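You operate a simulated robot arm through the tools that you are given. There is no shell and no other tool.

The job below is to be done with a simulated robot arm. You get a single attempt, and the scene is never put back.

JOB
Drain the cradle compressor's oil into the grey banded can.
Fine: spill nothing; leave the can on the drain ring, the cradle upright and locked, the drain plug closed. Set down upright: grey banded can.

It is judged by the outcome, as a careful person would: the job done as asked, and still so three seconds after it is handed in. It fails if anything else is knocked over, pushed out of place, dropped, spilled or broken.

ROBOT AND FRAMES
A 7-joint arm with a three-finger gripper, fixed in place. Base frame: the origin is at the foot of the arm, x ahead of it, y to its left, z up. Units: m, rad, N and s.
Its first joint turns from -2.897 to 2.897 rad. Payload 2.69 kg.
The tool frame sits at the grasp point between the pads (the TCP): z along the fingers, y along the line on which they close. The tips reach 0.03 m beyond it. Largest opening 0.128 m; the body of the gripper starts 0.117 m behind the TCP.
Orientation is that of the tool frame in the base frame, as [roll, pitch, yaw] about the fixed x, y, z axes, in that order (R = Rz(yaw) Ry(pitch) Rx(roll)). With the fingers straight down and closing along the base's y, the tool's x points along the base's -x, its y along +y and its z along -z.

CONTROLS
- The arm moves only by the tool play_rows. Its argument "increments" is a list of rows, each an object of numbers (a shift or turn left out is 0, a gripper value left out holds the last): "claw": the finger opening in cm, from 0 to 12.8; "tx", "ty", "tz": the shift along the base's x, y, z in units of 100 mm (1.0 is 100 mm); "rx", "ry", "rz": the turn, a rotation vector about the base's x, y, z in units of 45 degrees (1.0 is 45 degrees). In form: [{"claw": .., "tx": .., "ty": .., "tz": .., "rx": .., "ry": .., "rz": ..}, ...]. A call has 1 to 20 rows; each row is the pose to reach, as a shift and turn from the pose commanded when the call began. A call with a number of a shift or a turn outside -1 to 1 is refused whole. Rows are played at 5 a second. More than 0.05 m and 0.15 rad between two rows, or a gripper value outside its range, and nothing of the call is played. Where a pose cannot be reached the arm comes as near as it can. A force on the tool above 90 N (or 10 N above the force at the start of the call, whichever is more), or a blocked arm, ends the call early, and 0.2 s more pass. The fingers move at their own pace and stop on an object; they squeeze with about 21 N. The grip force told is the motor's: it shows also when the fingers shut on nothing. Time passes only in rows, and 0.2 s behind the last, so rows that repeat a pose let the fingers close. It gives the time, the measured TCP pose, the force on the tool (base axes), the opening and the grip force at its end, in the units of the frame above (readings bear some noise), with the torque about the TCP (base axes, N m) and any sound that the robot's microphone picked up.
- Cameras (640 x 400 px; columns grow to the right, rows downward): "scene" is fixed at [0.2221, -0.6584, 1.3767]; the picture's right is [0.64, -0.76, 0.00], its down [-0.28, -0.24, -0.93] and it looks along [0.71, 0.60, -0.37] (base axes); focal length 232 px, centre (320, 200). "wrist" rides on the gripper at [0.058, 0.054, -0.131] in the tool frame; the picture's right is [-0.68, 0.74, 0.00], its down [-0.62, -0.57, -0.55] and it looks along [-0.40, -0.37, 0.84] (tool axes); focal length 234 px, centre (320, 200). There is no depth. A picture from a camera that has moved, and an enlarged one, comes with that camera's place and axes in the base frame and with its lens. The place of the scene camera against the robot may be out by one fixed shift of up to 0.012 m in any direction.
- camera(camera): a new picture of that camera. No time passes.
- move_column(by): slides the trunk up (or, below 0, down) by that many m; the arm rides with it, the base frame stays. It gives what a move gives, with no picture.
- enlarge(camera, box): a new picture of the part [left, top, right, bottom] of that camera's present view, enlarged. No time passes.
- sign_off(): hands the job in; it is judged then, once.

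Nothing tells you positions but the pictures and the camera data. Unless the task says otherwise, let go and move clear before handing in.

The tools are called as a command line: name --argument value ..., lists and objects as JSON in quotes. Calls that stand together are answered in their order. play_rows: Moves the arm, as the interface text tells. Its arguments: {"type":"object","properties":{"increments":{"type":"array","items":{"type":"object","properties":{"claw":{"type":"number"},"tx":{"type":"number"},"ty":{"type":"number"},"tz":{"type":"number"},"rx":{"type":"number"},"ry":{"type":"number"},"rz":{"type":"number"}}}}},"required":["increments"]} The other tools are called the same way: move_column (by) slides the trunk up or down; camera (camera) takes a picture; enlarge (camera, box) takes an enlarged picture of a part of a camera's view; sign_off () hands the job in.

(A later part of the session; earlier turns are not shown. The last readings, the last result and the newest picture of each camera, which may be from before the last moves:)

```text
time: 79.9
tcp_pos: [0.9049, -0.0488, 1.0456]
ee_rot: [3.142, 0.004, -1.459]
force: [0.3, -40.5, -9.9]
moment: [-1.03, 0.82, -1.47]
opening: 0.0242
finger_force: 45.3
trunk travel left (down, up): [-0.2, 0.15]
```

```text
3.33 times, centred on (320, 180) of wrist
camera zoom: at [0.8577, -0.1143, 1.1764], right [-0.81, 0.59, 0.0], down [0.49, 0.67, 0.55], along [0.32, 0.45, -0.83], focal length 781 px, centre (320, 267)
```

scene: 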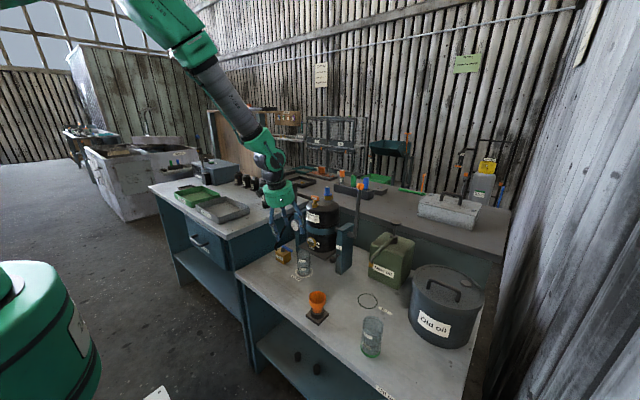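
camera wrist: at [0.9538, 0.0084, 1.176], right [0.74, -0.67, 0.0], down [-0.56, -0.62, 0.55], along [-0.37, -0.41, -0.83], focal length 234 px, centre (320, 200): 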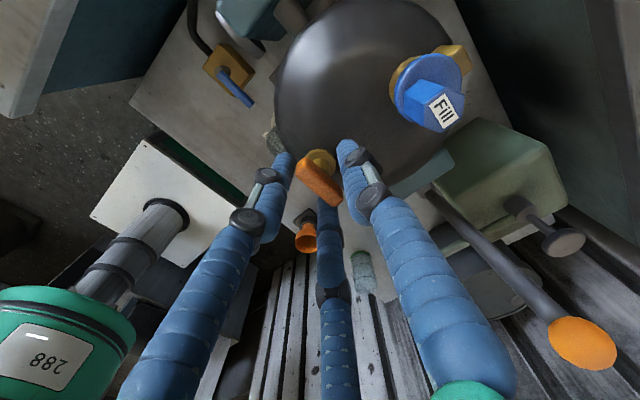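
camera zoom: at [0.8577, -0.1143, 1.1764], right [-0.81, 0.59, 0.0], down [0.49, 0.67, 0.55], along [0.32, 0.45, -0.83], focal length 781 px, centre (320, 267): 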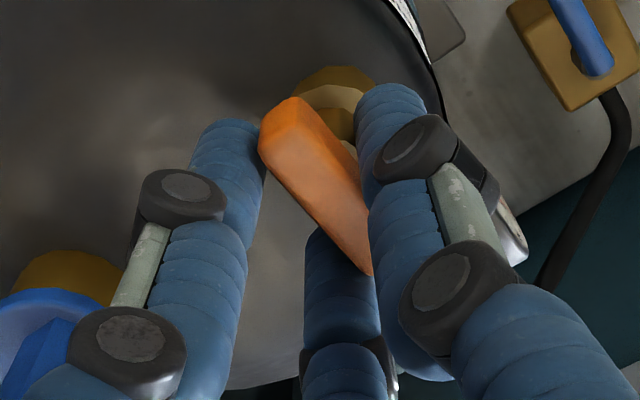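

That's a hard stop, so the plug is turned fully open (180° CCW). I'll relax the torque, release and rise clear.

play_rows --increments '[{"rz": -0.08, "ty": -0.01}, {"rz": -0.14, "ty": -0.02}, {"rz": -0.14, "ty": -0.02}]'

play_rows --increments '[{"claw": 2.8}, {"claw": 4.0}, {"claw": 5.5}, {"claw": 5.5}, {"tz": 0.2}, {"tz": 0.5}, {"tz": 0.8}, {"tz": 1.0}, {"tz": 1.0}]'

camera --camera "wrist"

enlarge --camera "scene" --box '[285, 175, 355, 225]'

enlarge --camera "scene" --box '[270, 175, 370, 290]'

```text
time: 80.7
tcp_pos: [0.9036, -0.0476, 1.044]
ee_rot: [3.138, 0.004, -1.568]
force: [0.3, -18.2, -13.2]
moment: [-0.17, 0.15, 0.1]
opening: 0.0224
finger_force: 45.2
trunk travel left (down, up): [-0.2, 0.15]
```

```text
time: 82.7
tcp_pos: [0.9041, -0.0482, 1.1452]
ee_rot: [3.139, 0.001, -1.568]
force: [-0.3, -0.5, 0.3]
moment: [0.01, -0.03, 0.03]
opening: 0.0548
finger_force: 0.0
trunk travel left (down, up): [-0.2, 0.15]
```

```text
taken
camera wrist: at [0.8495, -0.108, 1.2769], right [-0.74, 0.68, 0.0], down [0.57, 0.62, 0.55], along [0.37, 0.41, -0.84], focal length 234 px, centre (320, 200)
```

wrist: 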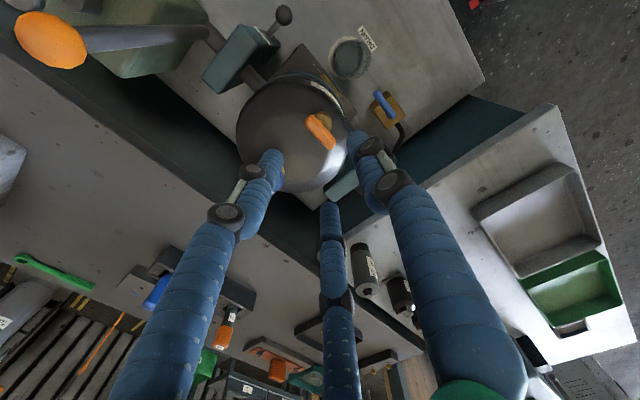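

```text
8.00 times, centred on (320, 200) of scene
camera zoom: at [0.2221, -0.6584, 1.3767], right [0.64, -0.76, 0.0], down [-0.28, -0.24, -0.93], along [0.71, 0.6, -0.37], focal length 1859 px, centre (320, 200)
```

zoom: 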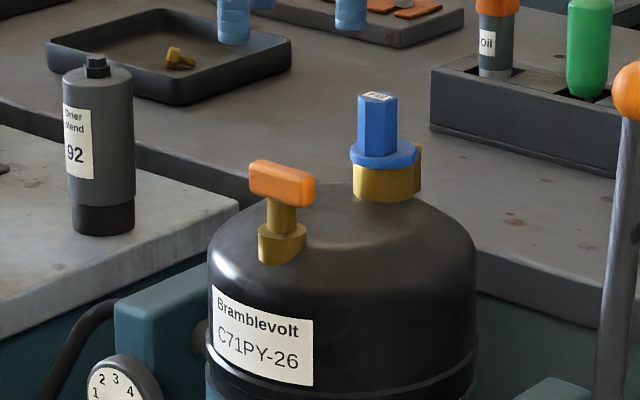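

```text
3.48 times, centred on (320, 232) of scene
camera zoom: at [0.2221, -0.6584, 1.3767], right [0.64, -0.76, 0.0], down [-0.28, -0.24, -0.93], along [0.71, 0.6, -0.37], focal length 808 px, centre (320, 87)
```

zoom: 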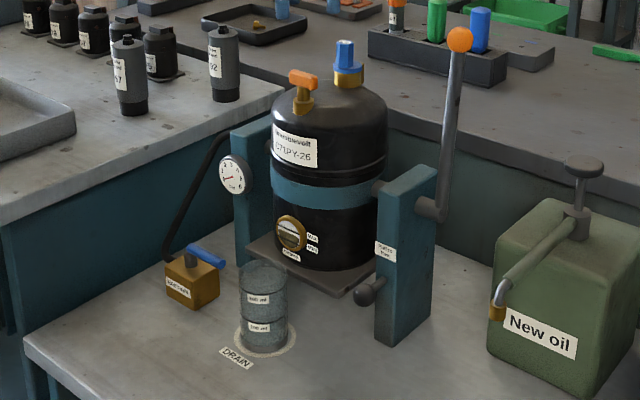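

The plug is open and nothing else changed. Next is the lock knob at (0.861, -0.172, 0.804), which pulls toward -x. I'll back away from the compressor and tilt the hand to approach it from the front.

play_rows --increments '[{"tx": -0.25, "ty": -0.1}, {"tx": -0.5, "ty": -0.3}, {"tx": -0.75, "ty": -0.6}, {"tx": -1.0, "ty": -0.9}, {"tx": -1.0, "ty": -1.0}, {"tx": -1.0, "ty": -1.0}]'

play_rows --increments '[{"ry": -0.12, "ty": -0.06, "tz": -0.1}, {"ry": -0.25, "ty": -0.12, "tz": -0.25}, {"ry": -0.4, "ty": -0.2, "tz": -0.4}, {"ry": -0.55, "ty": -0.22, "tz": -0.6}, {"ry": -0.667, "ty": -0.23, "tz": -0.8}, {"ry": -0.667, "ty": -0.23, "tz": -0.8}]'

camera --camera "wrist"

camera --camera "scene"

```text
time: 84.1
tcp_pos: [0.8038, -0.1475, 1.1458]
ee_rot: [3.14, 0.002, -1.569]
force: [0.2, -0.4, -0.8]
moment: [-0.01, 0.03, 0.03]
opening: 0.0552
finger_force: 0.0
trunk travel left (down, up): [-0.2, 0.15]
```

```text
time: 85.5
tcp_pos: [0.8029, -0.1721, 1.0632]
ee_rot: [-2.618, 0.002, -1.568]
force: [-0.2, -0.3, -0.4]
moment: [0.0, -0.02, -0.01]
opening: 0.0552
finger_force: 0.0
trunk travel left (down, up): [-0.2, 0.15]
```

```text
taken
camera wrist: at [0.6914, -0.2328, 1.1512], right [-0.64, 0.68, -0.37], down [0.21, 0.62, 0.76], along [0.74, 0.41, -0.54], focal length 234 px, centre (320, 200)
```

wrist: 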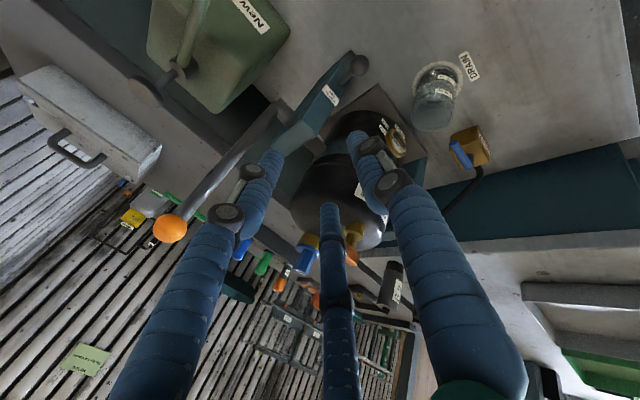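

```text
taken
```

scene: 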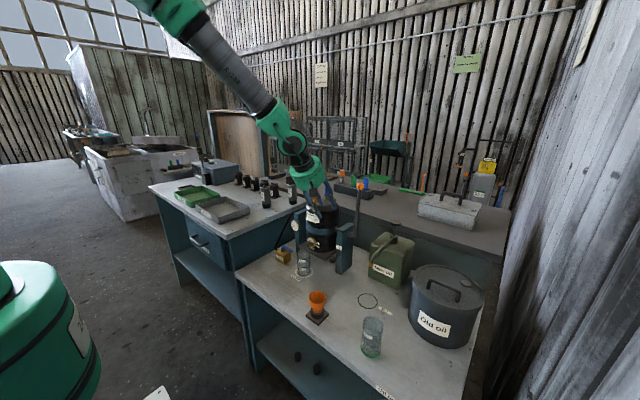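

play_rows --increments '[{"tz": -0.3}, {"tz": -0.6}, {"tz": -0.9}, {"tz": -1.0}, {"tz": -1.0}]'

camera --camera "wrist"

enlarge --camera "wrist" --box '[260, 40, 400, 180]'

```text
time: 86.7
tcp_pos: [0.8046, -0.1737, 0.9658]
ee_rot: [-2.618, 0.0, -1.571]
force: [-1.0, 0.2, -0.5]
moment: [0.0, -0.01, 0.0]
opening: 0.0548
finger_force: 0.0
trunk travel left (down, up): [-0.2, 0.15]
```

```text
taken
camera wrist: at [0.6927, -0.2326, 1.053], right [-0.64, 0.68, -0.37], down [0.21, 0.62, 0.76], along [0.74, 0.41, -0.54], focal length 234 px, centre (320, 200)
```

wrist: 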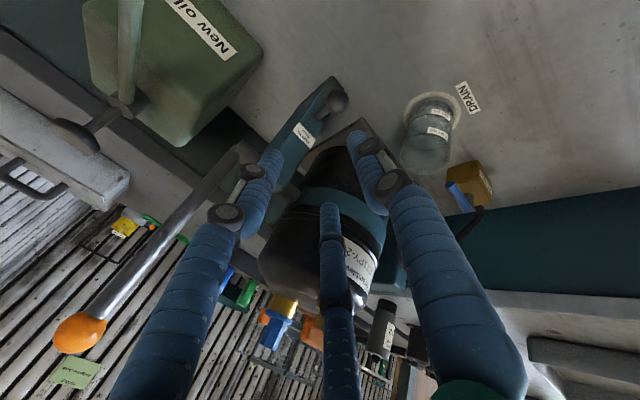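

```text
2.86 times, centred on (330, 110) of wrist
camera zoom: at [0.6927, -0.2326, 1.053], right [-0.64, 0.68, -0.37], down [0.21, 0.62, 0.76], along [0.74, 0.41, -0.54], focal length 669 px, centre (291, 457)
```

zoom: 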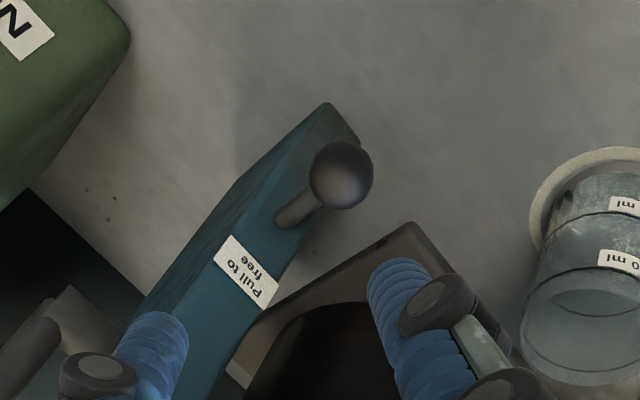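

The knob refines to (0.864, -0.1765, 0.796). I'll move to a pre-approach point along the tool axis and check alignment.

play_rows --increments '[{"tx": 0.05, "ty": -0.01, "tz": -0.3}, {"tx": 0.1, "ty": -0.02, "tz": -0.6}, {"tx": 0.134, "ty": -0.03, "tz": -0.85}, {"tx": 0.134, "ty": -0.03, "tz": -0.9}, {"tx": 0.134, "ty": -0.03, "tz": -0.9}]'

camera --camera "wrist"

enlarge --camera "wrist" --box '[250, 80, 390, 220]'

enlarge --camera "scene" --box '[280, 200, 380, 290]'

```text
time: 87.9
tcp_pos: [0.8155, -0.1753, 0.8764]
ee_rot: [-2.618, 0.002, -1.568]
force: [0.5, -1.0, -0.2]
moment: [0.02, -0.01, 0.0]
opening: 0.055
finger_force: 0.2
trunk travel left (down, up): [-0.2, 0.15]
```

```text
taken
camera wrist: at [0.7039, -0.2346, 0.9642], right [-0.64, 0.68, -0.37], down [0.21, 0.62, 0.76], along [0.74, 0.41, -0.54], focal length 234 px, centre (320, 200)
```

wrist: 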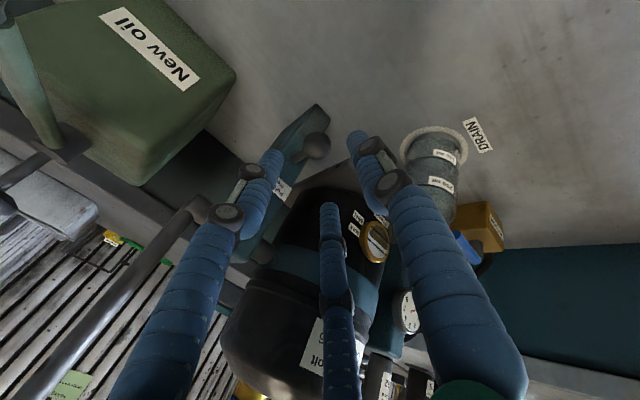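

```text
2.86 times, centred on (320, 150) of wrist
camera zoom: at [0.7039, -0.2346, 0.9642], right [-0.64, 0.68, -0.37], down [0.21, 0.62, 0.76], along [0.74, 0.41, -0.54], focal length 669 px, centre (320, 343)
```

zoom: 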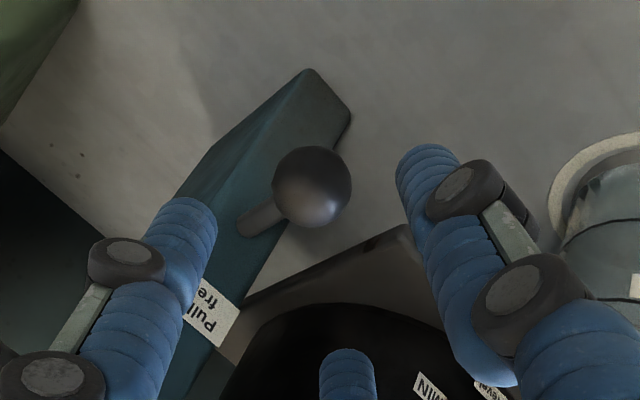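

```text
4.44 times, centred on (330, 245) of scene
camera zoom: at [0.2221, -0.6584, 1.3767], right [0.64, -0.76, 0.0], down [-0.28, -0.24, -0.93], along [0.71, 0.6, -0.37], focal length 1033 px, centre (276, 0)
```

zoom: 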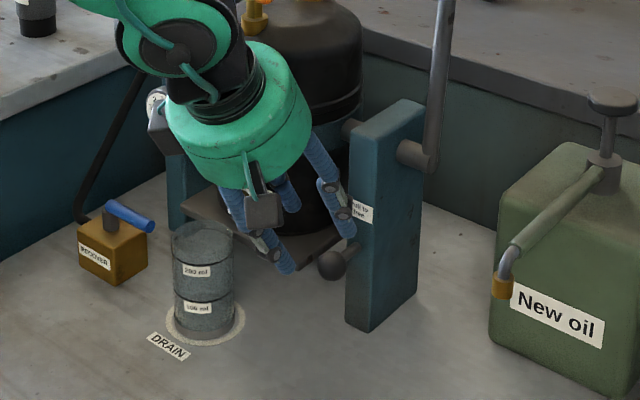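

play_rows --increments '[{"tx": 0.1, "tz": -0.17}, {"tx": 0.2, "tz": -0.34}, {"tx": 0.3, "ty": -0.01, "tz": -0.51}, {"tx": 0.41, "ty": -0.01, "tz": -0.68}, {"tx": 0.41, "ty": -0.01, "tz": -0.68}]'

camera --camera "wrist"

enlarge --camera "wrist" --box '[250, 110, 390, 250]'

enlarge --camera "scene" --box '[310, 230, 360, 280]'

```text
time: 89.1
tcp_pos: [0.8578, -0.1743, 0.8056]
ee_rot: [-2.621, 0.001, -1.567]
force: [0.2, -0.1, -0.3]
moment: [0.03, -0.02, -0.03]
opening: 0.055
finger_force: 0.1
trunk travel left (down, up): [-0.2, 0.15]
```

```text
taken
camera wrist: at [0.7467, -0.2342, 0.8934], right [-0.64, 0.68, -0.37], down [0.21, 0.62, 0.76], along [0.74, 0.41, -0.54], focal length 234 px, centre (320, 200)
```

wrist: 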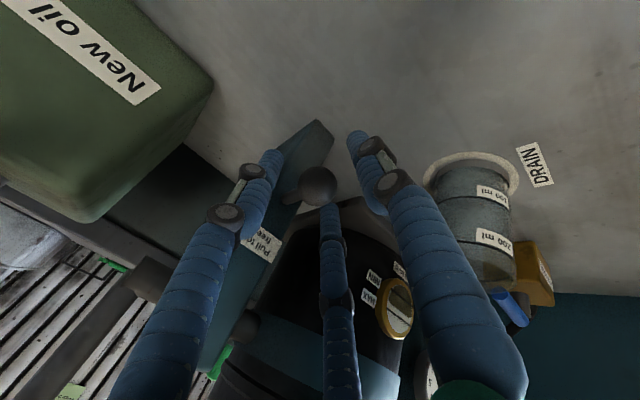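

```text
2.86 times, centred on (320, 180) of wrist
camera zoom: at [0.7467, -0.2342, 0.8934], right [-0.64, 0.68, -0.37], down [0.21, 0.62, 0.76], along [0.74, 0.41, -0.54], focal length 669 px, centre (320, 257)
```

zoom: 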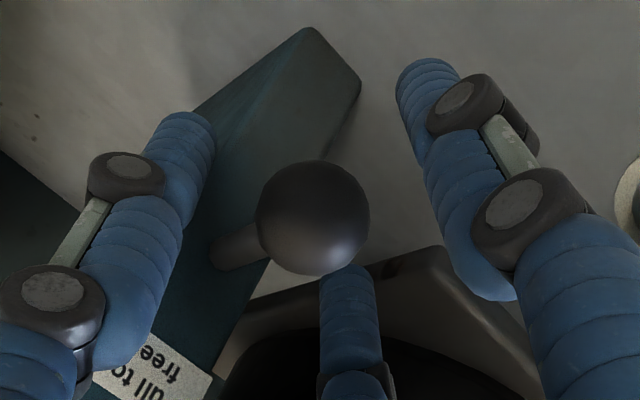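

```text
8.00 times, centred on (335, 255) of scene
camera zoom: at [0.2221, -0.6584, 1.3767], right [0.64, -0.76, 0.0], down [-0.28, -0.24, -0.93], along [0.71, 0.6, -0.37], focal length 1859 px, centre (200, -240)
```

zoom: 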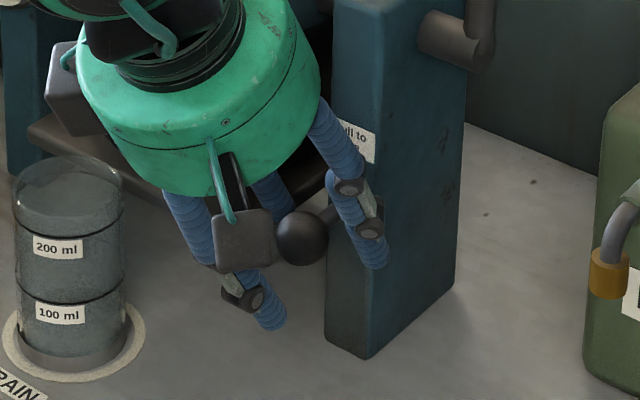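

The ball is centred between the fingers, so I'll close on it.

play_rows --increments '[{"claw": 4.0}, {"claw": 3.2}, {"claw": 2.6}, {"claw": 2.0}, {"claw": 2.0}]'

enlarge --camera "wrist" --box '[250, 110, 390, 250]'

enlarge --camera "scene" --box '[310, 230, 360, 280]'

```text
time: 90.3
tcp_pos: [0.8582, -0.175, 0.8068]
ee_rot: [-2.619, 0.003, -1.569]
force: [2.9, -7.3, 3.5]
moment: [0.0, -0.07, -0.09]
opening: 0.0273
finger_force: 5.3
trunk travel left (down, up): [-0.2, 0.15]
```

```text
2.86 times, centred on (320, 180) of wrist
camera zoom: at [0.7468, -0.2348, 0.8944], right [-0.64, 0.68, -0.37], down [0.21, 0.62, 0.76], along [0.74, 0.41, -0.54], focal length 669 px, centre (320, 257)
```

zoom: 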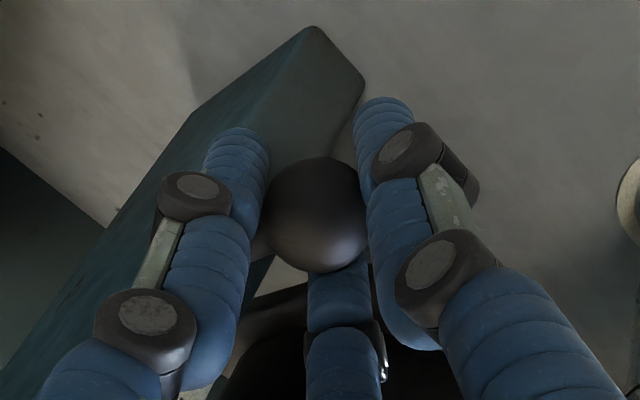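

```text
8.00 times, centred on (335, 255) of scene
camera zoom: at [0.2221, -0.6584, 1.3767], right [0.64, -0.76, 0.0], down [-0.28, -0.24, -0.93], along [0.71, 0.6, -0.37], focal length 1859 px, centre (200, -240)
```

zoom: 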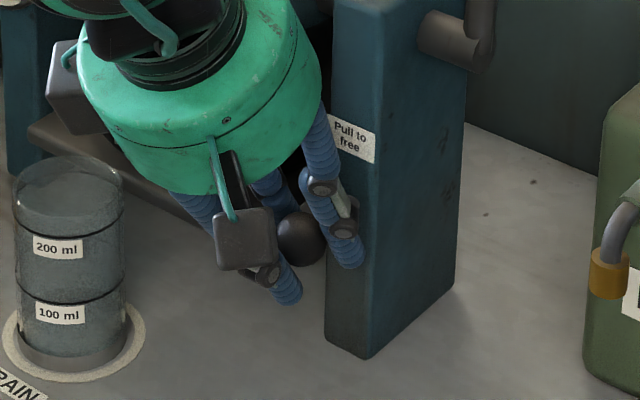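

Gripped on the knob (2.7 cm). I'll pull it gradually toward -x.

play_rows --increments '[{"claw": 1.6}, {"tx": -0.05}, {"tx": -0.1}, {"tx": -0.15}, {"tx": -0.2}, {"tx": -0.2}]'

enlarge --camera "wrist" --box '[250, 110, 390, 250]'

enlarge --camera "scene" --box '[270, 175, 370, 290]'

```text
time: 91.7
tcp_pos: [0.8389, -0.1746, 0.8077]
ee_rot: [-2.619, 0.002, -1.57]
force: [-0.6, -14.1, 5.9]
moment: [-0.1, 0.01, -0.04]
opening: 0.0262
finger_force: 45.2
trunk travel left (down, up): [-0.2, 0.15]
```

```text
2.86 times, centred on (320, 180) of wrist
camera zoom: at [0.7266, -0.2349, 0.8945], right [-0.64, 0.68, -0.37], down [0.21, 0.61, 0.76], along [0.74, 0.41, -0.54], focal length 669 px, centre (320, 257)
```

zoom: 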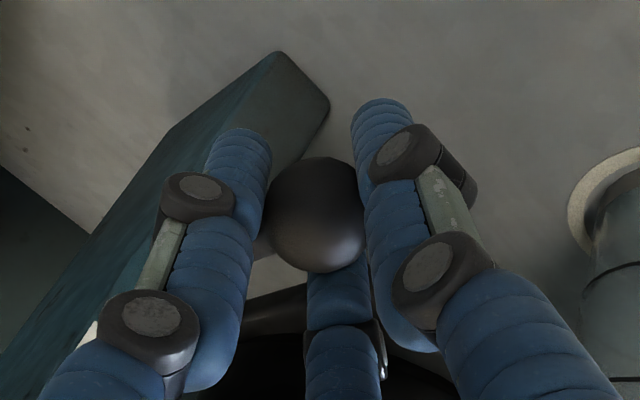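

```text
3.48 times, centred on (320, 232) of scene
camera zoom: at [0.2221, -0.6584, 1.3767], right [0.64, -0.76, 0.0], down [-0.28, -0.24, -0.93], along [0.71, 0.6, -0.37], focal length 808 px, centre (320, 87)
```

zoom: 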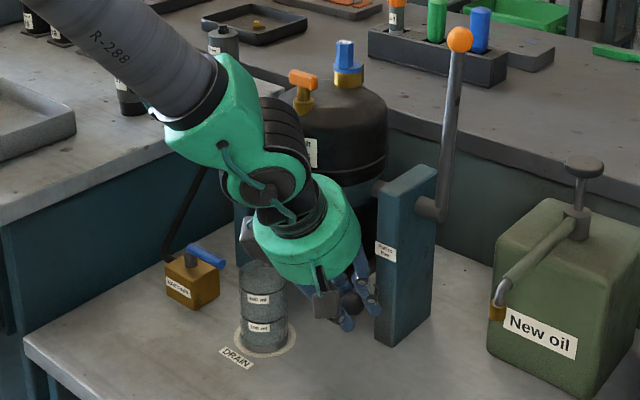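

The knob slides out easily. I'll keep pulling until it meets a stop.

play_rows --increments '[{"tx": -0.05}, {"tx": -0.1}, {"tx": -0.1}]'

enlarge --camera "wrist" --box '[250, 110, 390, 250]'

```text
time: 92.5
tcp_pos: [0.8328, -0.1751, 0.8089]
ee_rot: [-2.614, -0.002, -1.569]
force: [48.7, 2.1, -2.7]
moment: [0.0, -0.53, 0.05]
opening: 0.0266
finger_force: 45.0
trunk travel left (down, up): [-0.2, 0.15]
```

```text
2.86 times, centred on (320, 180) of wrist
camera zoom: at [0.7206, -0.2348, 0.8962], right [-0.64, 0.67, -0.37], down [0.21, 0.62, 0.76], along [0.74, 0.41, -0.54], focal length 669 px, centre (320, 257)
```

zoom: 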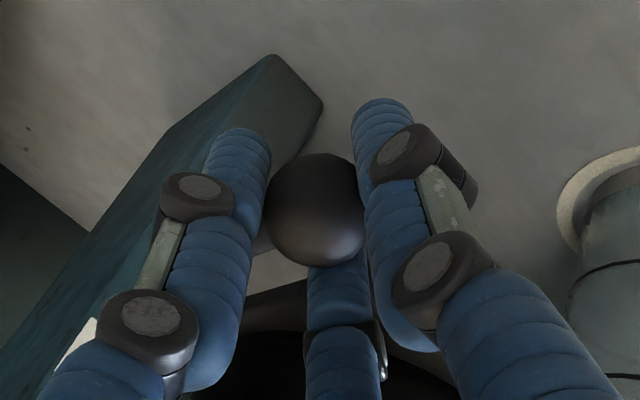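

The knob hit a stop at about 2.5 cm of travel. I'll relax, release and see whether it stays out.

play_rows --increments '[{"tx": 0.04}, {"tx": 0.06}, {"tx": 0.06, "claw": 2.0}, {"tx": 0.06, "claw": 2.8}, {"tx": 0.06, "claw": 4.0}, {"tx": 0.06, "claw": 5.5}, {"tx": 0.06, "claw": 5.5}]'

enlarge --camera "wrist" --box '[250, 110, 390, 250]'

enlarge --camera "scene" --box '[310, 230, 360, 280]'

```text
time: 94.1
tcp_pos: [0.8344, -0.1749, 0.8054]
ee_rot: [-2.62, 0.002, -1.568]
force: [0.1, -0.2, -0.3]
moment: [-0.01, -0.04, -0.01]
opening: 0.055
finger_force: 0.1
trunk travel left (down, up): [-0.2, 0.15]
```

```text
2.86 times, centred on (320, 180) of wrist
camera zoom: at [0.7216, -0.2346, 0.8935], right [-0.64, 0.68, -0.37], down [0.21, 0.62, 0.76], along [0.74, 0.41, -0.54], focal length 669 px, centre (320, 257)
```

zoom: 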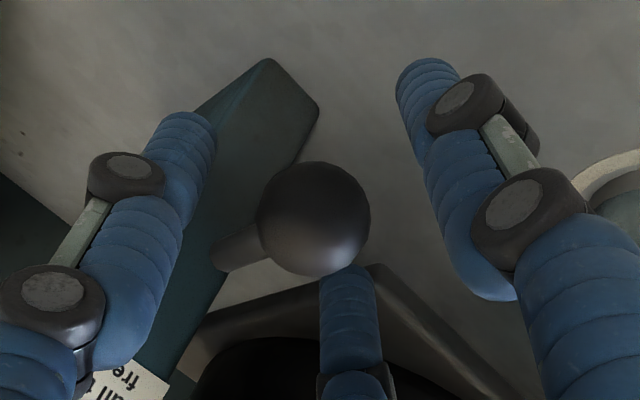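

```text
8.00 times, centred on (335, 255) of scene
camera zoom: at [0.2221, -0.6584, 1.3767], right [0.64, -0.76, 0.0], down [-0.28, -0.24, -0.93], along [0.71, 0.6, -0.37], focal length 1859 px, centre (200, -240)
```

zoom: 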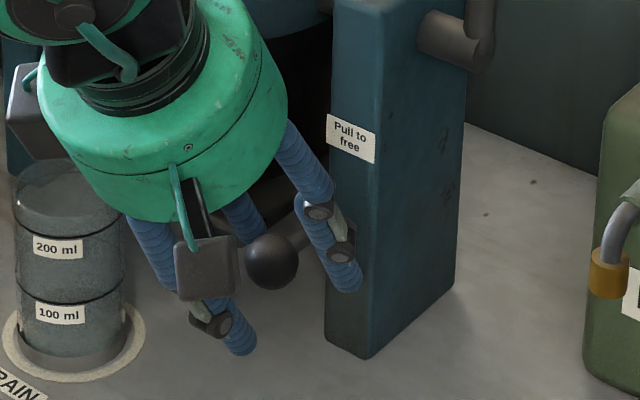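

The knob stays out, so the cradle is unlocked. I'll retreat, straighten the hand and move above the lever ball.

play_rows --increments '[{"tx": -0.12, "tz": 0.22}, {"tx": -0.25, "tz": 0.43}, {"tx": -0.37, "tz": 0.65}, {"tx": -0.5, "tz": 0.87}, {"tx": -0.5, "tz": 1.0}]'

play_rows --increments '[{"tz": 0.3}, {"tz": 0.6}, {"tz": 0.9}, {"tz": 1.0}]'

play_rows --increments '[{"ry": 0.15, "tz": 0.3}, {"ry": 0.3, "tz": 0.6}, {"ry": 0.45, "tz": 0.9}, {"ry": 0.6, "tz": 1.0}, {"ry": 0.667, "tz": 1.0}, {"ry": 0.667, "tz": 1.0}]'

camera --camera "wrist"

camera --camera "scene"

```text
time: 95.3
tcp_pos: [0.7839, -0.1749, 0.908]
ee_rot: [-2.62, 0.001, -1.568]
force: [0.3, 0.2, -0.2]
moment: [-0.01, -0.01, 0.01]
opening: 0.0548
finger_force: 0.0
trunk travel left (down, up): [-0.2, 0.15]
```

```text
time: 96.3
tcp_pos: [0.7845, -0.1757, 1.0082]
ee_rot: [-2.618, 0.002, -1.568]
force: [0.1, 0.8, 0.0]
moment: [-0.01, 0.02, 0.01]
opening: 0.0552
finger_force: 0.2
trunk travel left (down, up): [-0.2, 0.15]
```

```text
time: 97.7
tcp_pos: [0.784, -0.1765, 1.106]
ee_rot: [3.139, 0.001, -1.569]
force: [0.5, -0.4, 0.2]
moment: [-0.01, 0.02, 0.03]
opening: 0.0552
finger_force: 0.1
trunk travel left (down, up): [-0.2, 0.15]
```

```text
taken
camera wrist: at [0.7299, -0.2365, 1.2375], right [-0.74, 0.68, 0.0], down [0.57, 0.62, 0.55], along [0.37, 0.41, -0.84], focal length 234 px, centre (320, 200)
```

wrist: 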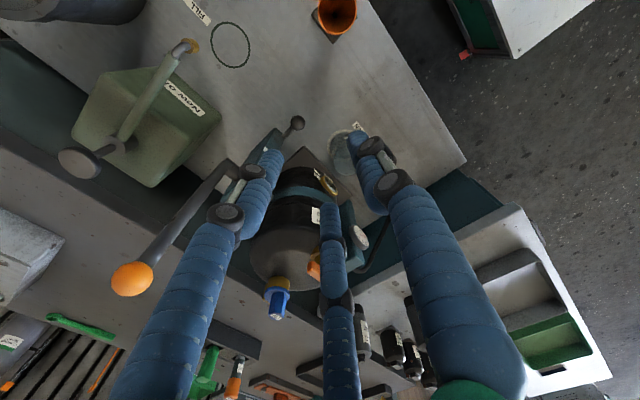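

```text
taken
```

scene: 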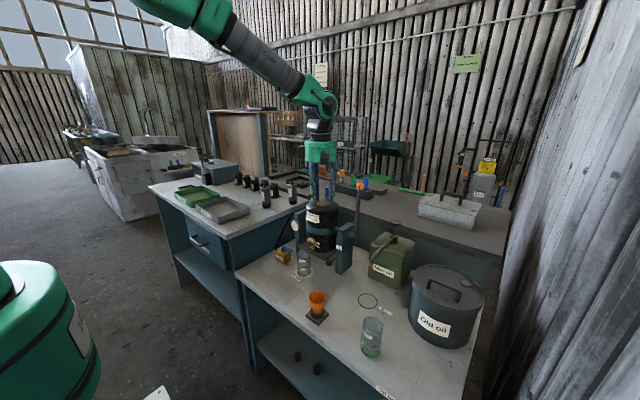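

play_rows --increments '[{"tz": 0.4}, {"tz": 0.8, "ty": -0.1}, {"tz": 1.0, "ty": -0.3, "tx": 0.25}, {"tz": 1.0, "ty": -0.45, "tx": 0.6}, {"tz": 1.0, "ty": -0.45, "tx": 0.95}, {"tz": 1.0, "ty": -0.45, "tx": 1.0}]'

play_rows --increments '[{"tx": 0.3}, {"tx": 0.6}, {"tx": 0.87}, {"tx": 0.87}]'

camera --camera "wrist"

enlarge --camera "scene" --box '[300, 110, 400, 210]'

```text
time: 99.1
tcp_pos: [0.8825, -0.2202, 1.2044]
ee_rot: [3.14, 0.001, -1.57]
force: [1.1, 0.5, -0.1]
moment: [-0.05, 0.03, -0.01]
opening: 0.0551
finger_force: 0.0
trunk travel left (down, up): [-0.2, 0.15]
```

```text
time: 100.1
tcp_pos: [0.9719, -0.2212, 1.2049]
ee_rot: [3.14, 0.002, -1.568]
force: [0.0, 0.1, -0.4]
moment: [0.0, 0.05, 0.01]
opening: 0.0551
finger_force: 0.2
trunk travel left (down, up): [-0.2, 0.15]
```

```text
taken
camera wrist: at [0.9181, -0.2811, 1.3372], right [-0.74, 0.68, 0.0], down [0.57, 0.62, 0.55], along [0.37, 0.41, -0.84], focal length 234 px, centre (320, 200)
```

wrist: 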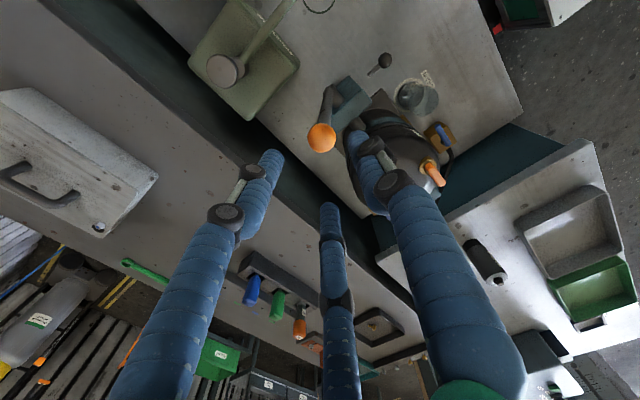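

```text
4.00 times, centred on (350, 160) of scene
camera zoom: at [0.2221, -0.6584, 1.3767], right [0.64, -0.76, 0.0], down [-0.28, -0.24, -0.93], along [0.71, 0.6, -0.37], focal length 930 px, centre (200, 360)
```

zoom: 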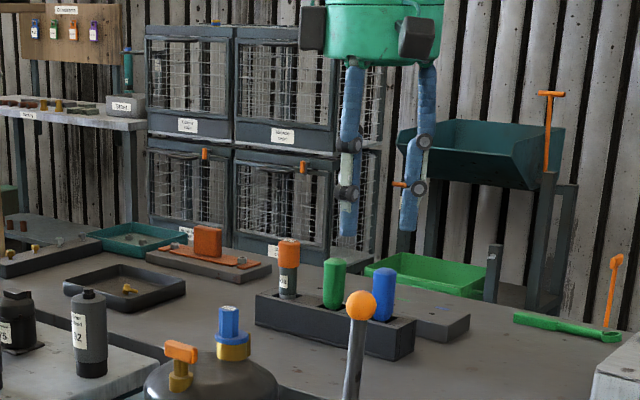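

The ball is at (0.969, -0.2225, 1.098), right below. I'll descend around it.

play_rows --increments '[{"tx": -0.015, "ty": -0.01, "tz": -0.3}, {"tx": -0.025, "ty": -0.012, "tz": -0.6}, {"tx": -0.025, "ty": -0.012, "tz": -0.85}, {"tx": -0.025, "ty": -0.012, "tz": -0.96}, {"tx": -0.025, "ty": -0.012, "tz": -0.96}]'

camera --camera "wrist"

enlarge --camera "wrist" --box '[250, 110, 390, 250]'

enlarge --camera "scene" --box '[320, 150, 400, 230]'

```text
time: 101.3
tcp_pos: [0.968, -0.2223, 1.1107]
ee_rot: [3.14, 0.001, -1.57]
force: [1.1, 0.6, 0.0]
moment: [-0.02, 0.0, 0.0]
opening: 0.055
finger_force: 0.0
trunk travel left (down, up): [-0.2, 0.15]
```

```text
taken
camera wrist: at [0.9143, -0.2821, 1.2414], right [-0.74, 0.68, 0.0], down [0.56, 0.62, 0.55], along [0.37, 0.41, -0.84], focal length 234 px, centre (320, 200)
```

wrist: 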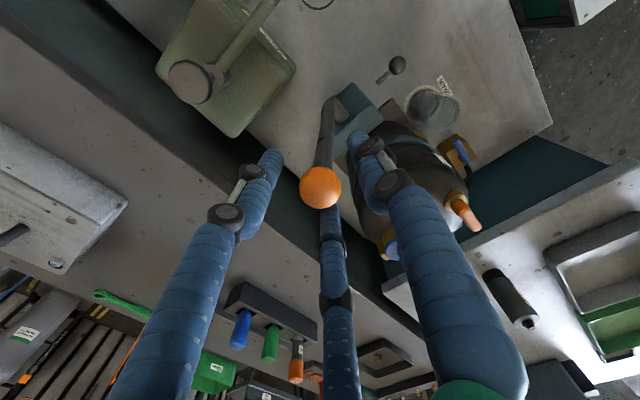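

```text
2.86 times, centred on (320, 180) of wrist
camera zoom: at [0.9143, -0.2821, 1.2414], right [-0.74, 0.68, 0.0], down [0.56, 0.62, 0.55], along [0.37, 0.41, -0.84], focal length 669 px, centre (320, 257)
```

zoom: 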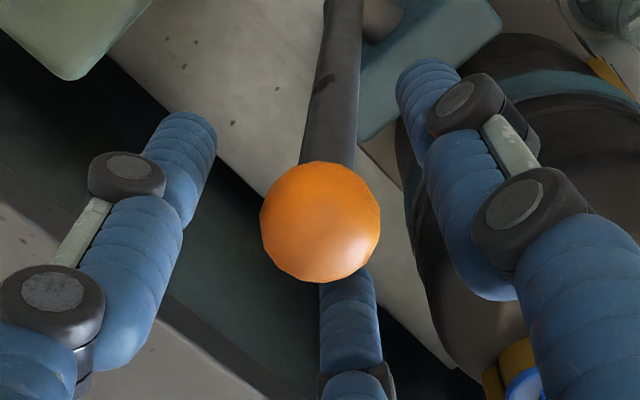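

```text
5.00 times, centred on (360, 190) of scene
camera zoom: at [0.2221, -0.6584, 1.3767], right [0.64, -0.76, 0.0], down [-0.28, -0.24, -0.93], along [0.71, 0.6, -0.37], focal length 1162 px, centre (120, 250)
```

zoom: 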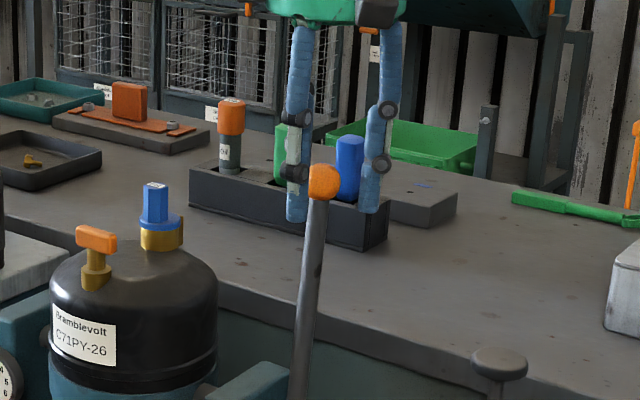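

play_rows --increments '[{"claw": 4.0}, {"claw": 3.2}, {"claw": 2.6}, {"claw": 2.2}, {"claw": 2.2}]'

enlarge --camera "wrist" --box '[250, 110, 390, 250]'

enlarge --camera "scene" --box '[270, 175, 370, 290]'

```text
time: 102.5
tcp_pos: [0.9679, -0.2213, 1.1096]
ee_rot: [3.139, 0.003, -1.568]
force: [2.0, 14.8, -0.5]
moment: [0.11, -0.12, 0.12]
opening: 0.0312
finger_force: 6.6
trunk travel left (down, up): [-0.2, 0.15]
```

```text
2.86 times, centred on (320, 180) of wrist
camera zoom: at [0.9145, -0.2807, 1.2415], right [-0.74, 0.68, 0.0], down [0.56, 0.62, 0.55], along [0.37, 0.41, -0.84], focal length 669 px, centre (320, 257)
```

zoom: 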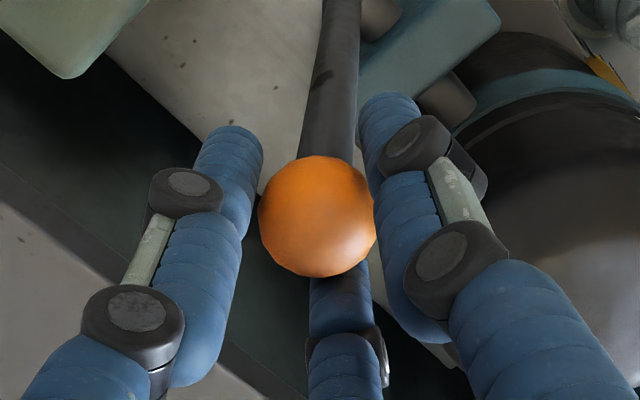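

```text
3.48 times, centred on (320, 232) of scene
camera zoom: at [0.2221, -0.6584, 1.3767], right [0.64, -0.76, 0.0], down [-0.28, -0.24, -0.93], along [0.71, 0.6, -0.37], focal length 808 px, centre (320, 87)
```

zoom: 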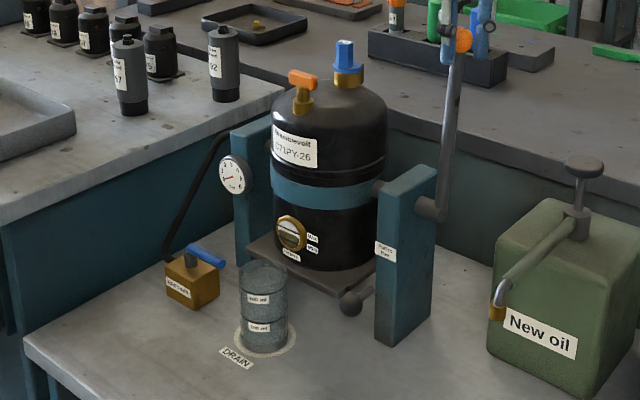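

play_rows --increments '[{"ty": 0.01}, {"ty": 0.018}, {"ty": 0.018}]'

```text
time: 103.3
tcp_pos: [0.9679, -0.2191, 1.1102]
ee_rot: [3.14, 0.002, -1.571]
force: [2.1, 4.4, -3.6]
moment: [0.05, 0.04, 0.03]
opening: 0.0294
finger_force: 5.1
trunk travel left (down, up): [-0.2, 0.15]
```

The ball is held evenly. I'll try a first small tilt (about 10°) along the lever's arc and check the response.

play_rows --increments '[{"tx": -0.09, "tz": 0.007}, {"tx": -0.177, "tz": 0.013}, {"tx": -0.266, "tz": 0.013}, {"tx": -0.355, "tz": 0.011}, {"tx": -0.355, "tz": 0.011}]'

enlarge --camera "scene" --box '[270, 175, 370, 290]'

enlarge --camera "wrist" --box '[250, 110, 390, 250]'

```text
time: 104.5
tcp_pos: [0.9338, -0.2201, 1.1111]
ee_rot: [3.141, 0.001, -1.568]
force: [5.4, 5.9, -3.7]
moment: [-0.02, -0.67, -0.05]
opening: 0.0283
finger_force: 44.8
trunk travel left (down, up): [-0.2, 0.15]
```

```text
3.48 times, centred on (320, 232) of scene
camera zoom: at [0.2221, -0.6584, 1.3767], right [0.64, -0.76, 0.0], down [-0.28, -0.24, -0.93], along [0.71, 0.6, -0.37], focal length 808 px, centre (320, 87)
```

zoom: 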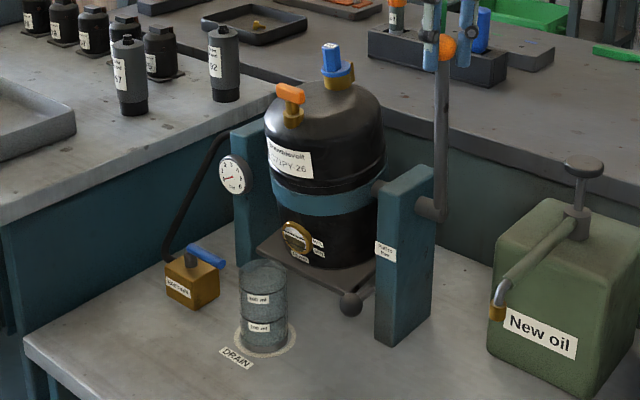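

```text
2.86 times, centred on (320, 180) of wrist
camera zoom: at [0.8803, -0.28, 1.2425], right [-0.74, 0.68, 0.0], down [0.57, 0.62, 0.55], along [0.37, 0.41, -0.84], focal length 669 px, centre (320, 257)
```

zoom: 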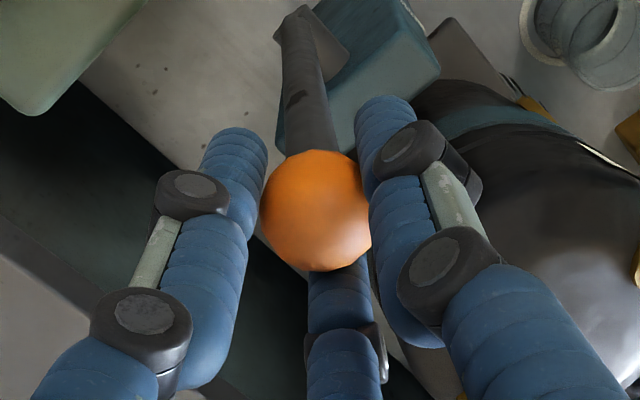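

The compressor tilts forward smoothly with only a few newtons. I'll continue to about 30°.

play_rows --increments '[{"tx": -0.176, "tz": -0.018}, {"tx": -0.35, "tz": -0.051}, {"tx": -0.521, "tz": -0.099}, {"tx": -0.687, "tz": -0.161}, {"tx": -0.687, "tz": -0.161}]'

enlarge --camera "scene" --box '[270, 175, 370, 290]'

enlarge --camera "wrist" --box '[250, 110, 390, 250]'

```text
time: 105.7
tcp_pos: [0.8626, -0.2201, 1.0974]
ee_rot: [3.14, 0.001, -1.57]
force: [2.5, 10.1, 1.4]
moment: [0.14, -0.07, 0.09]
opening: 0.0296
finger_force: 6.0
trunk travel left (down, up): [-0.2, 0.15]
```

```text
3.48 times, centred on (320, 232) of scene
camera zoom: at [0.2221, -0.6584, 1.3767], right [0.64, -0.76, 0.0], down [-0.28, -0.24, -0.93], along [0.71, 0.6, -0.37], focal length 808 px, centre (320, 87)
```

zoom: 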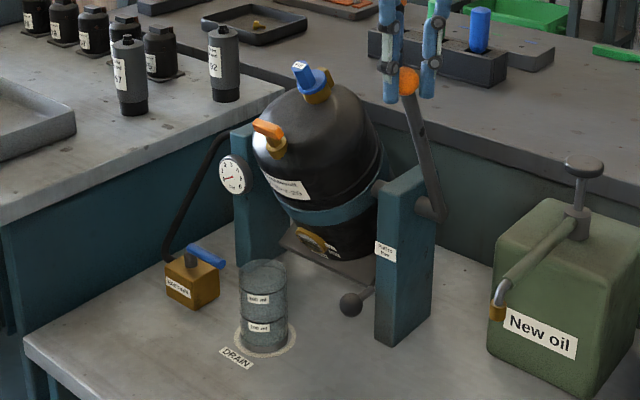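

```text
2.86 times, centred on (320, 180) of wrist
camera zoom: at [0.8091, -0.2801, 1.2285], right [-0.74, 0.68, 0.0], down [0.56, 0.62, 0.55], along [0.37, 0.41, -0.84], focal length 669 px, centre (320, 257)
```

zoom: 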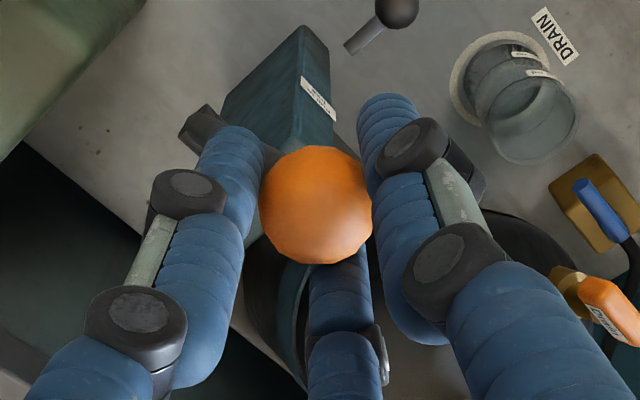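

play_rows --increments '[{"tx": -0.16, "tz": -0.077}, {"tx": -0.313, "tz": -0.168}, {"tx": -0.457, "tz": -0.272}, {"tx": -0.591, "tz": -0.387}, {"tx": -0.591, "tz": -0.387}]'

enlarge --camera "scene" --box '[270, 185, 370, 290]'

camera --camera "wrist"

```text
time: 106.9
tcp_pos: [0.8049, -0.2193, 1.055]
ee_rot: [3.141, 0.002, -1.568]
force: [0.7, 6.2, -0.8]
moment: [0.05, -0.02, 0.06]
opening: 0.03
finger_force: 5.9
trunk travel left (down, up): [-0.2, 0.15]
```

```text
3.81 times, centred on (320, 238) of scene
camera zoom: at [0.2221, -0.6584, 1.3767], right [0.64, -0.76, 0.0], down [-0.28, -0.24, -0.93], along [0.71, 0.6, -0.37], focal length 885 px, centre (320, 57)
```

zoom: 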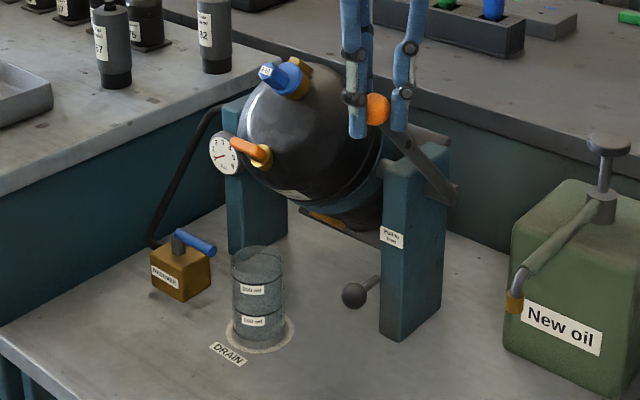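

```text
taken
camera wrist: at [0.751, -0.2801, 1.1871], right [-0.74, 0.68, 0.0], down [0.57, 0.62, 0.55], along [0.37, 0.41, -0.84], focal length 234 px, centre (320, 200)
```

wrist: 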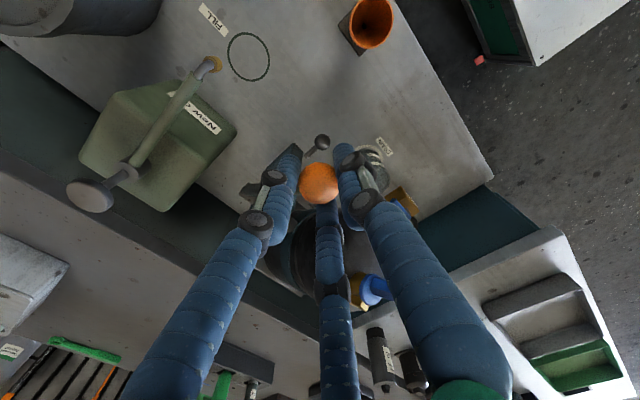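

At 50° there is no flow yet, and the drain plug hangs above the can. I'll continue in smaller steps, watching for oil.

play_rows --increments '[{"tx": -0.063, "tz": -0.062}, {"tx": -0.124, "tz": -0.127}, {"tx": -0.182, "tz": -0.195}, {"tx": -0.237, "tz": -0.265}]'

enlarge --camera "scene" --box '[285, 210, 335, 285]'

```text
time: 107.9
tcp_pos: [0.7826, -0.22, 1.0302]
ee_rot: [-3.141, 0.002, -1.568]
force: [4.5, 4.9, 1.9]
moment: [0.1, -0.09, 0.03]
opening: 0.0307
finger_force: 6.0
trunk travel left (down, up): [-0.2, 0.15]
```

```text
5.33 times, centred on (310, 248) of scene
camera zoom: at [0.2221, -0.6584, 1.3767], right [0.64, -0.76, 0.0], down [-0.28, -0.24, -0.93], along [0.71, 0.6, -0.37], focal length 1240 px, centre (373, -53)
```

zoom: 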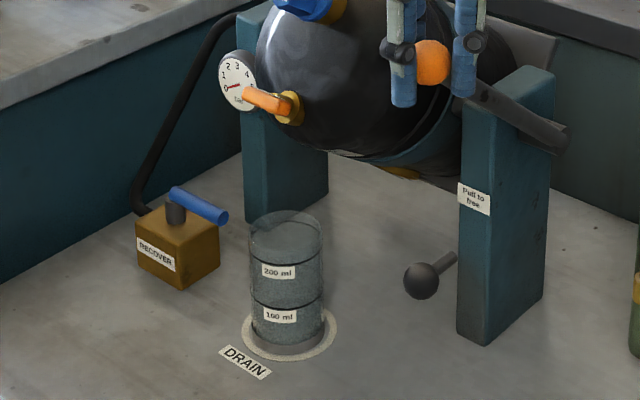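

play_rows --increments '[{"tx": -0.052, "tz": -0.072}, {"tx": -0.1, "tz": -0.146}, {"tx": -0.145, "tz": -0.223}, {"tx": -0.187, "tz": -0.301}, {"tx": -0.187, "tz": -0.301}]'

enlarge --camera "scene" --box '[285, 210, 335, 285]'

```text
time: 109.1
tcp_pos: [0.7624, -0.2201, 0.9994]
ee_rot: [3.14, 0.002, -1.57]
force: [5.6, 2.8, -0.1]
moment: [0.0, -0.26, 0.01]
opening: 0.0314
finger_force: 6.6
trunk travel left (down, up): [-0.2, 0.15]
```

```text
5.33 times, centred on (310, 248) of scene
camera zoom: at [0.2221, -0.6584, 1.3767], right [0.64, -0.76, 0.0], down [-0.28, -0.24, -0.93], along [0.71, 0.6, -0.37], focal length 1240 px, centre (373, -53)
```

zoom: 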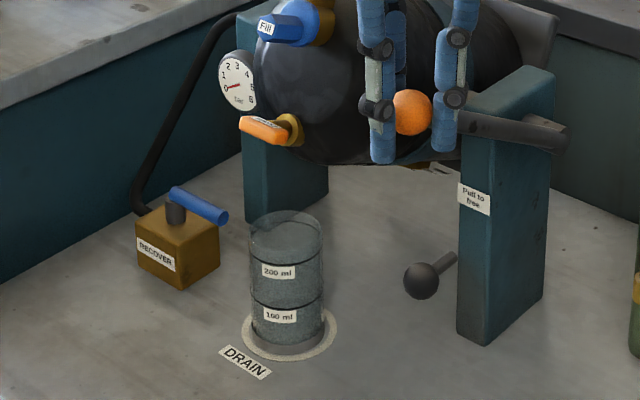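

play_rows --increments '[{"tx": -0.038, "tz": -0.08}, {"tx": -0.073, "tz": -0.162}, {"tx": -0.104, "tz": -0.245}, {"tx": -0.131, "tz": -0.329}, {"tx": -0.131, "tz": -0.329}]'

enlarge --camera "scene" --box '[285, 210, 335, 285]'

enlarge --camera "wrist" --box '[250, 110, 390, 250]'

```text
time: 110.3
tcp_pos: [0.7492, -0.2212, 0.9664]
ee_rot: [3.14, 0.002, -1.567]
force: [4.5, -9.9, 0.9]
moment: [-0.05, -0.16, -0.06]
opening: 0.0315
finger_force: 6.8
trunk travel left (down, up): [-0.2, 0.15]
```

```text
5.33 times, centred on (310, 248) of scene
camera zoom: at [0.2221, -0.6584, 1.3767], right [0.64, -0.76, 0.0], down [-0.28, -0.24, -0.93], along [0.71, 0.6, -0.37], focal length 1240 px, centre (373, -53)
```

zoom: 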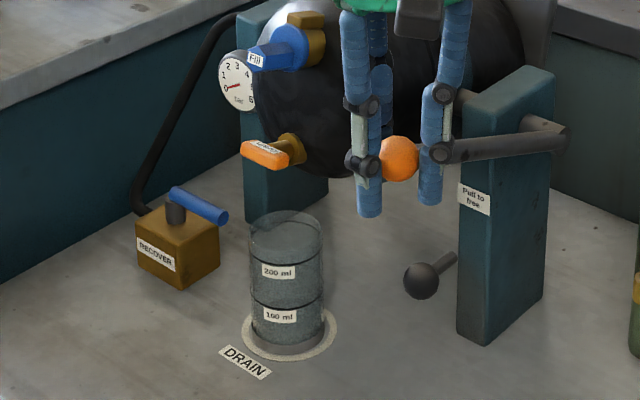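

```text
2.86 times, centred on (320, 180) of wrist
camera zoom: at [0.696, -0.2799, 1.0989], right [-0.74, 0.68, 0.0], down [0.57, 0.62, 0.55], along [0.37, 0.41, -0.84], focal length 669 px, centre (320, 257)
```

zoom: 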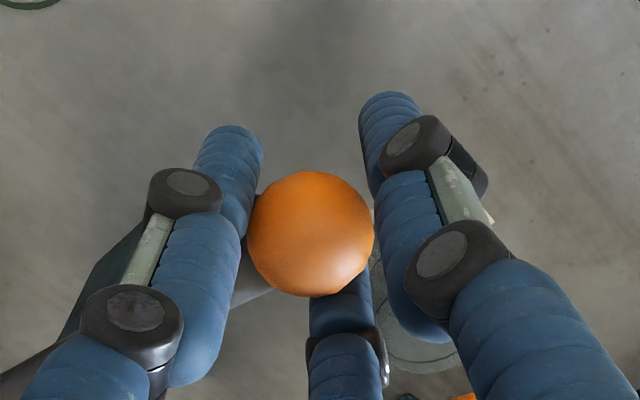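

No flow at about 78°, and the ball has slid slightly up in the grip. I'll tighten and continue toward 90°.

play_rows --increments '[{"claw": 1.6}, {"claw": 1.6, "tx": -0.024, "tz": -0.085}, {"tx": -0.044, "tz": -0.172}, {"tx": -0.06, "tz": -0.26}, {"tx": -0.073, "tz": -0.347}, {"tx": -0.073, "tz": -0.347}]'

enlarge --camera "scene" --box '[285, 210, 335, 285]'

enlarge --camera "wrist" --box '[250, 110, 390, 250]'

```text
time: 111.7
tcp_pos: [0.743, -0.2198, 0.9313]
ee_rot: [3.14, 0.004, -1.57]
force: [6.3, -10.2, 0.7]
moment: [0.01, -0.07, -0.07]
opening: 0.0286
finger_force: 9.4
trunk travel left (down, up): [-0.2, 0.15]
```

```text
5.33 times, centred on (310, 248) of scene
camera zoom: at [0.2221, -0.6584, 1.3767], right [0.64, -0.76, 0.0], down [-0.28, -0.24, -0.93], along [0.71, 0.6, -0.37], focal length 1240 px, centre (373, -53)
```

zoom: 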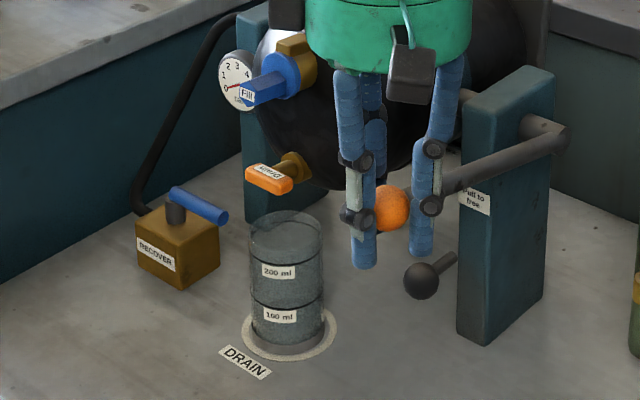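

```text
2.86 times, centred on (320, 180) of wrist
camera zoom: at [0.6895, -0.2799, 1.063], right [-0.74, 0.68, 0.0], down [0.57, 0.62, 0.55], along [0.37, 0.41, -0.84], focal length 669 px, centre (320, 257)
```

zoom: 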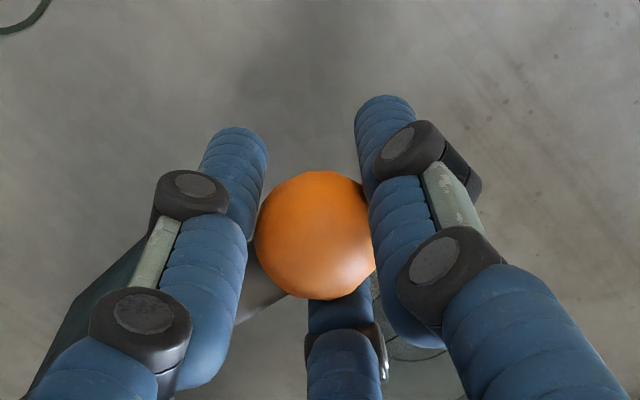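

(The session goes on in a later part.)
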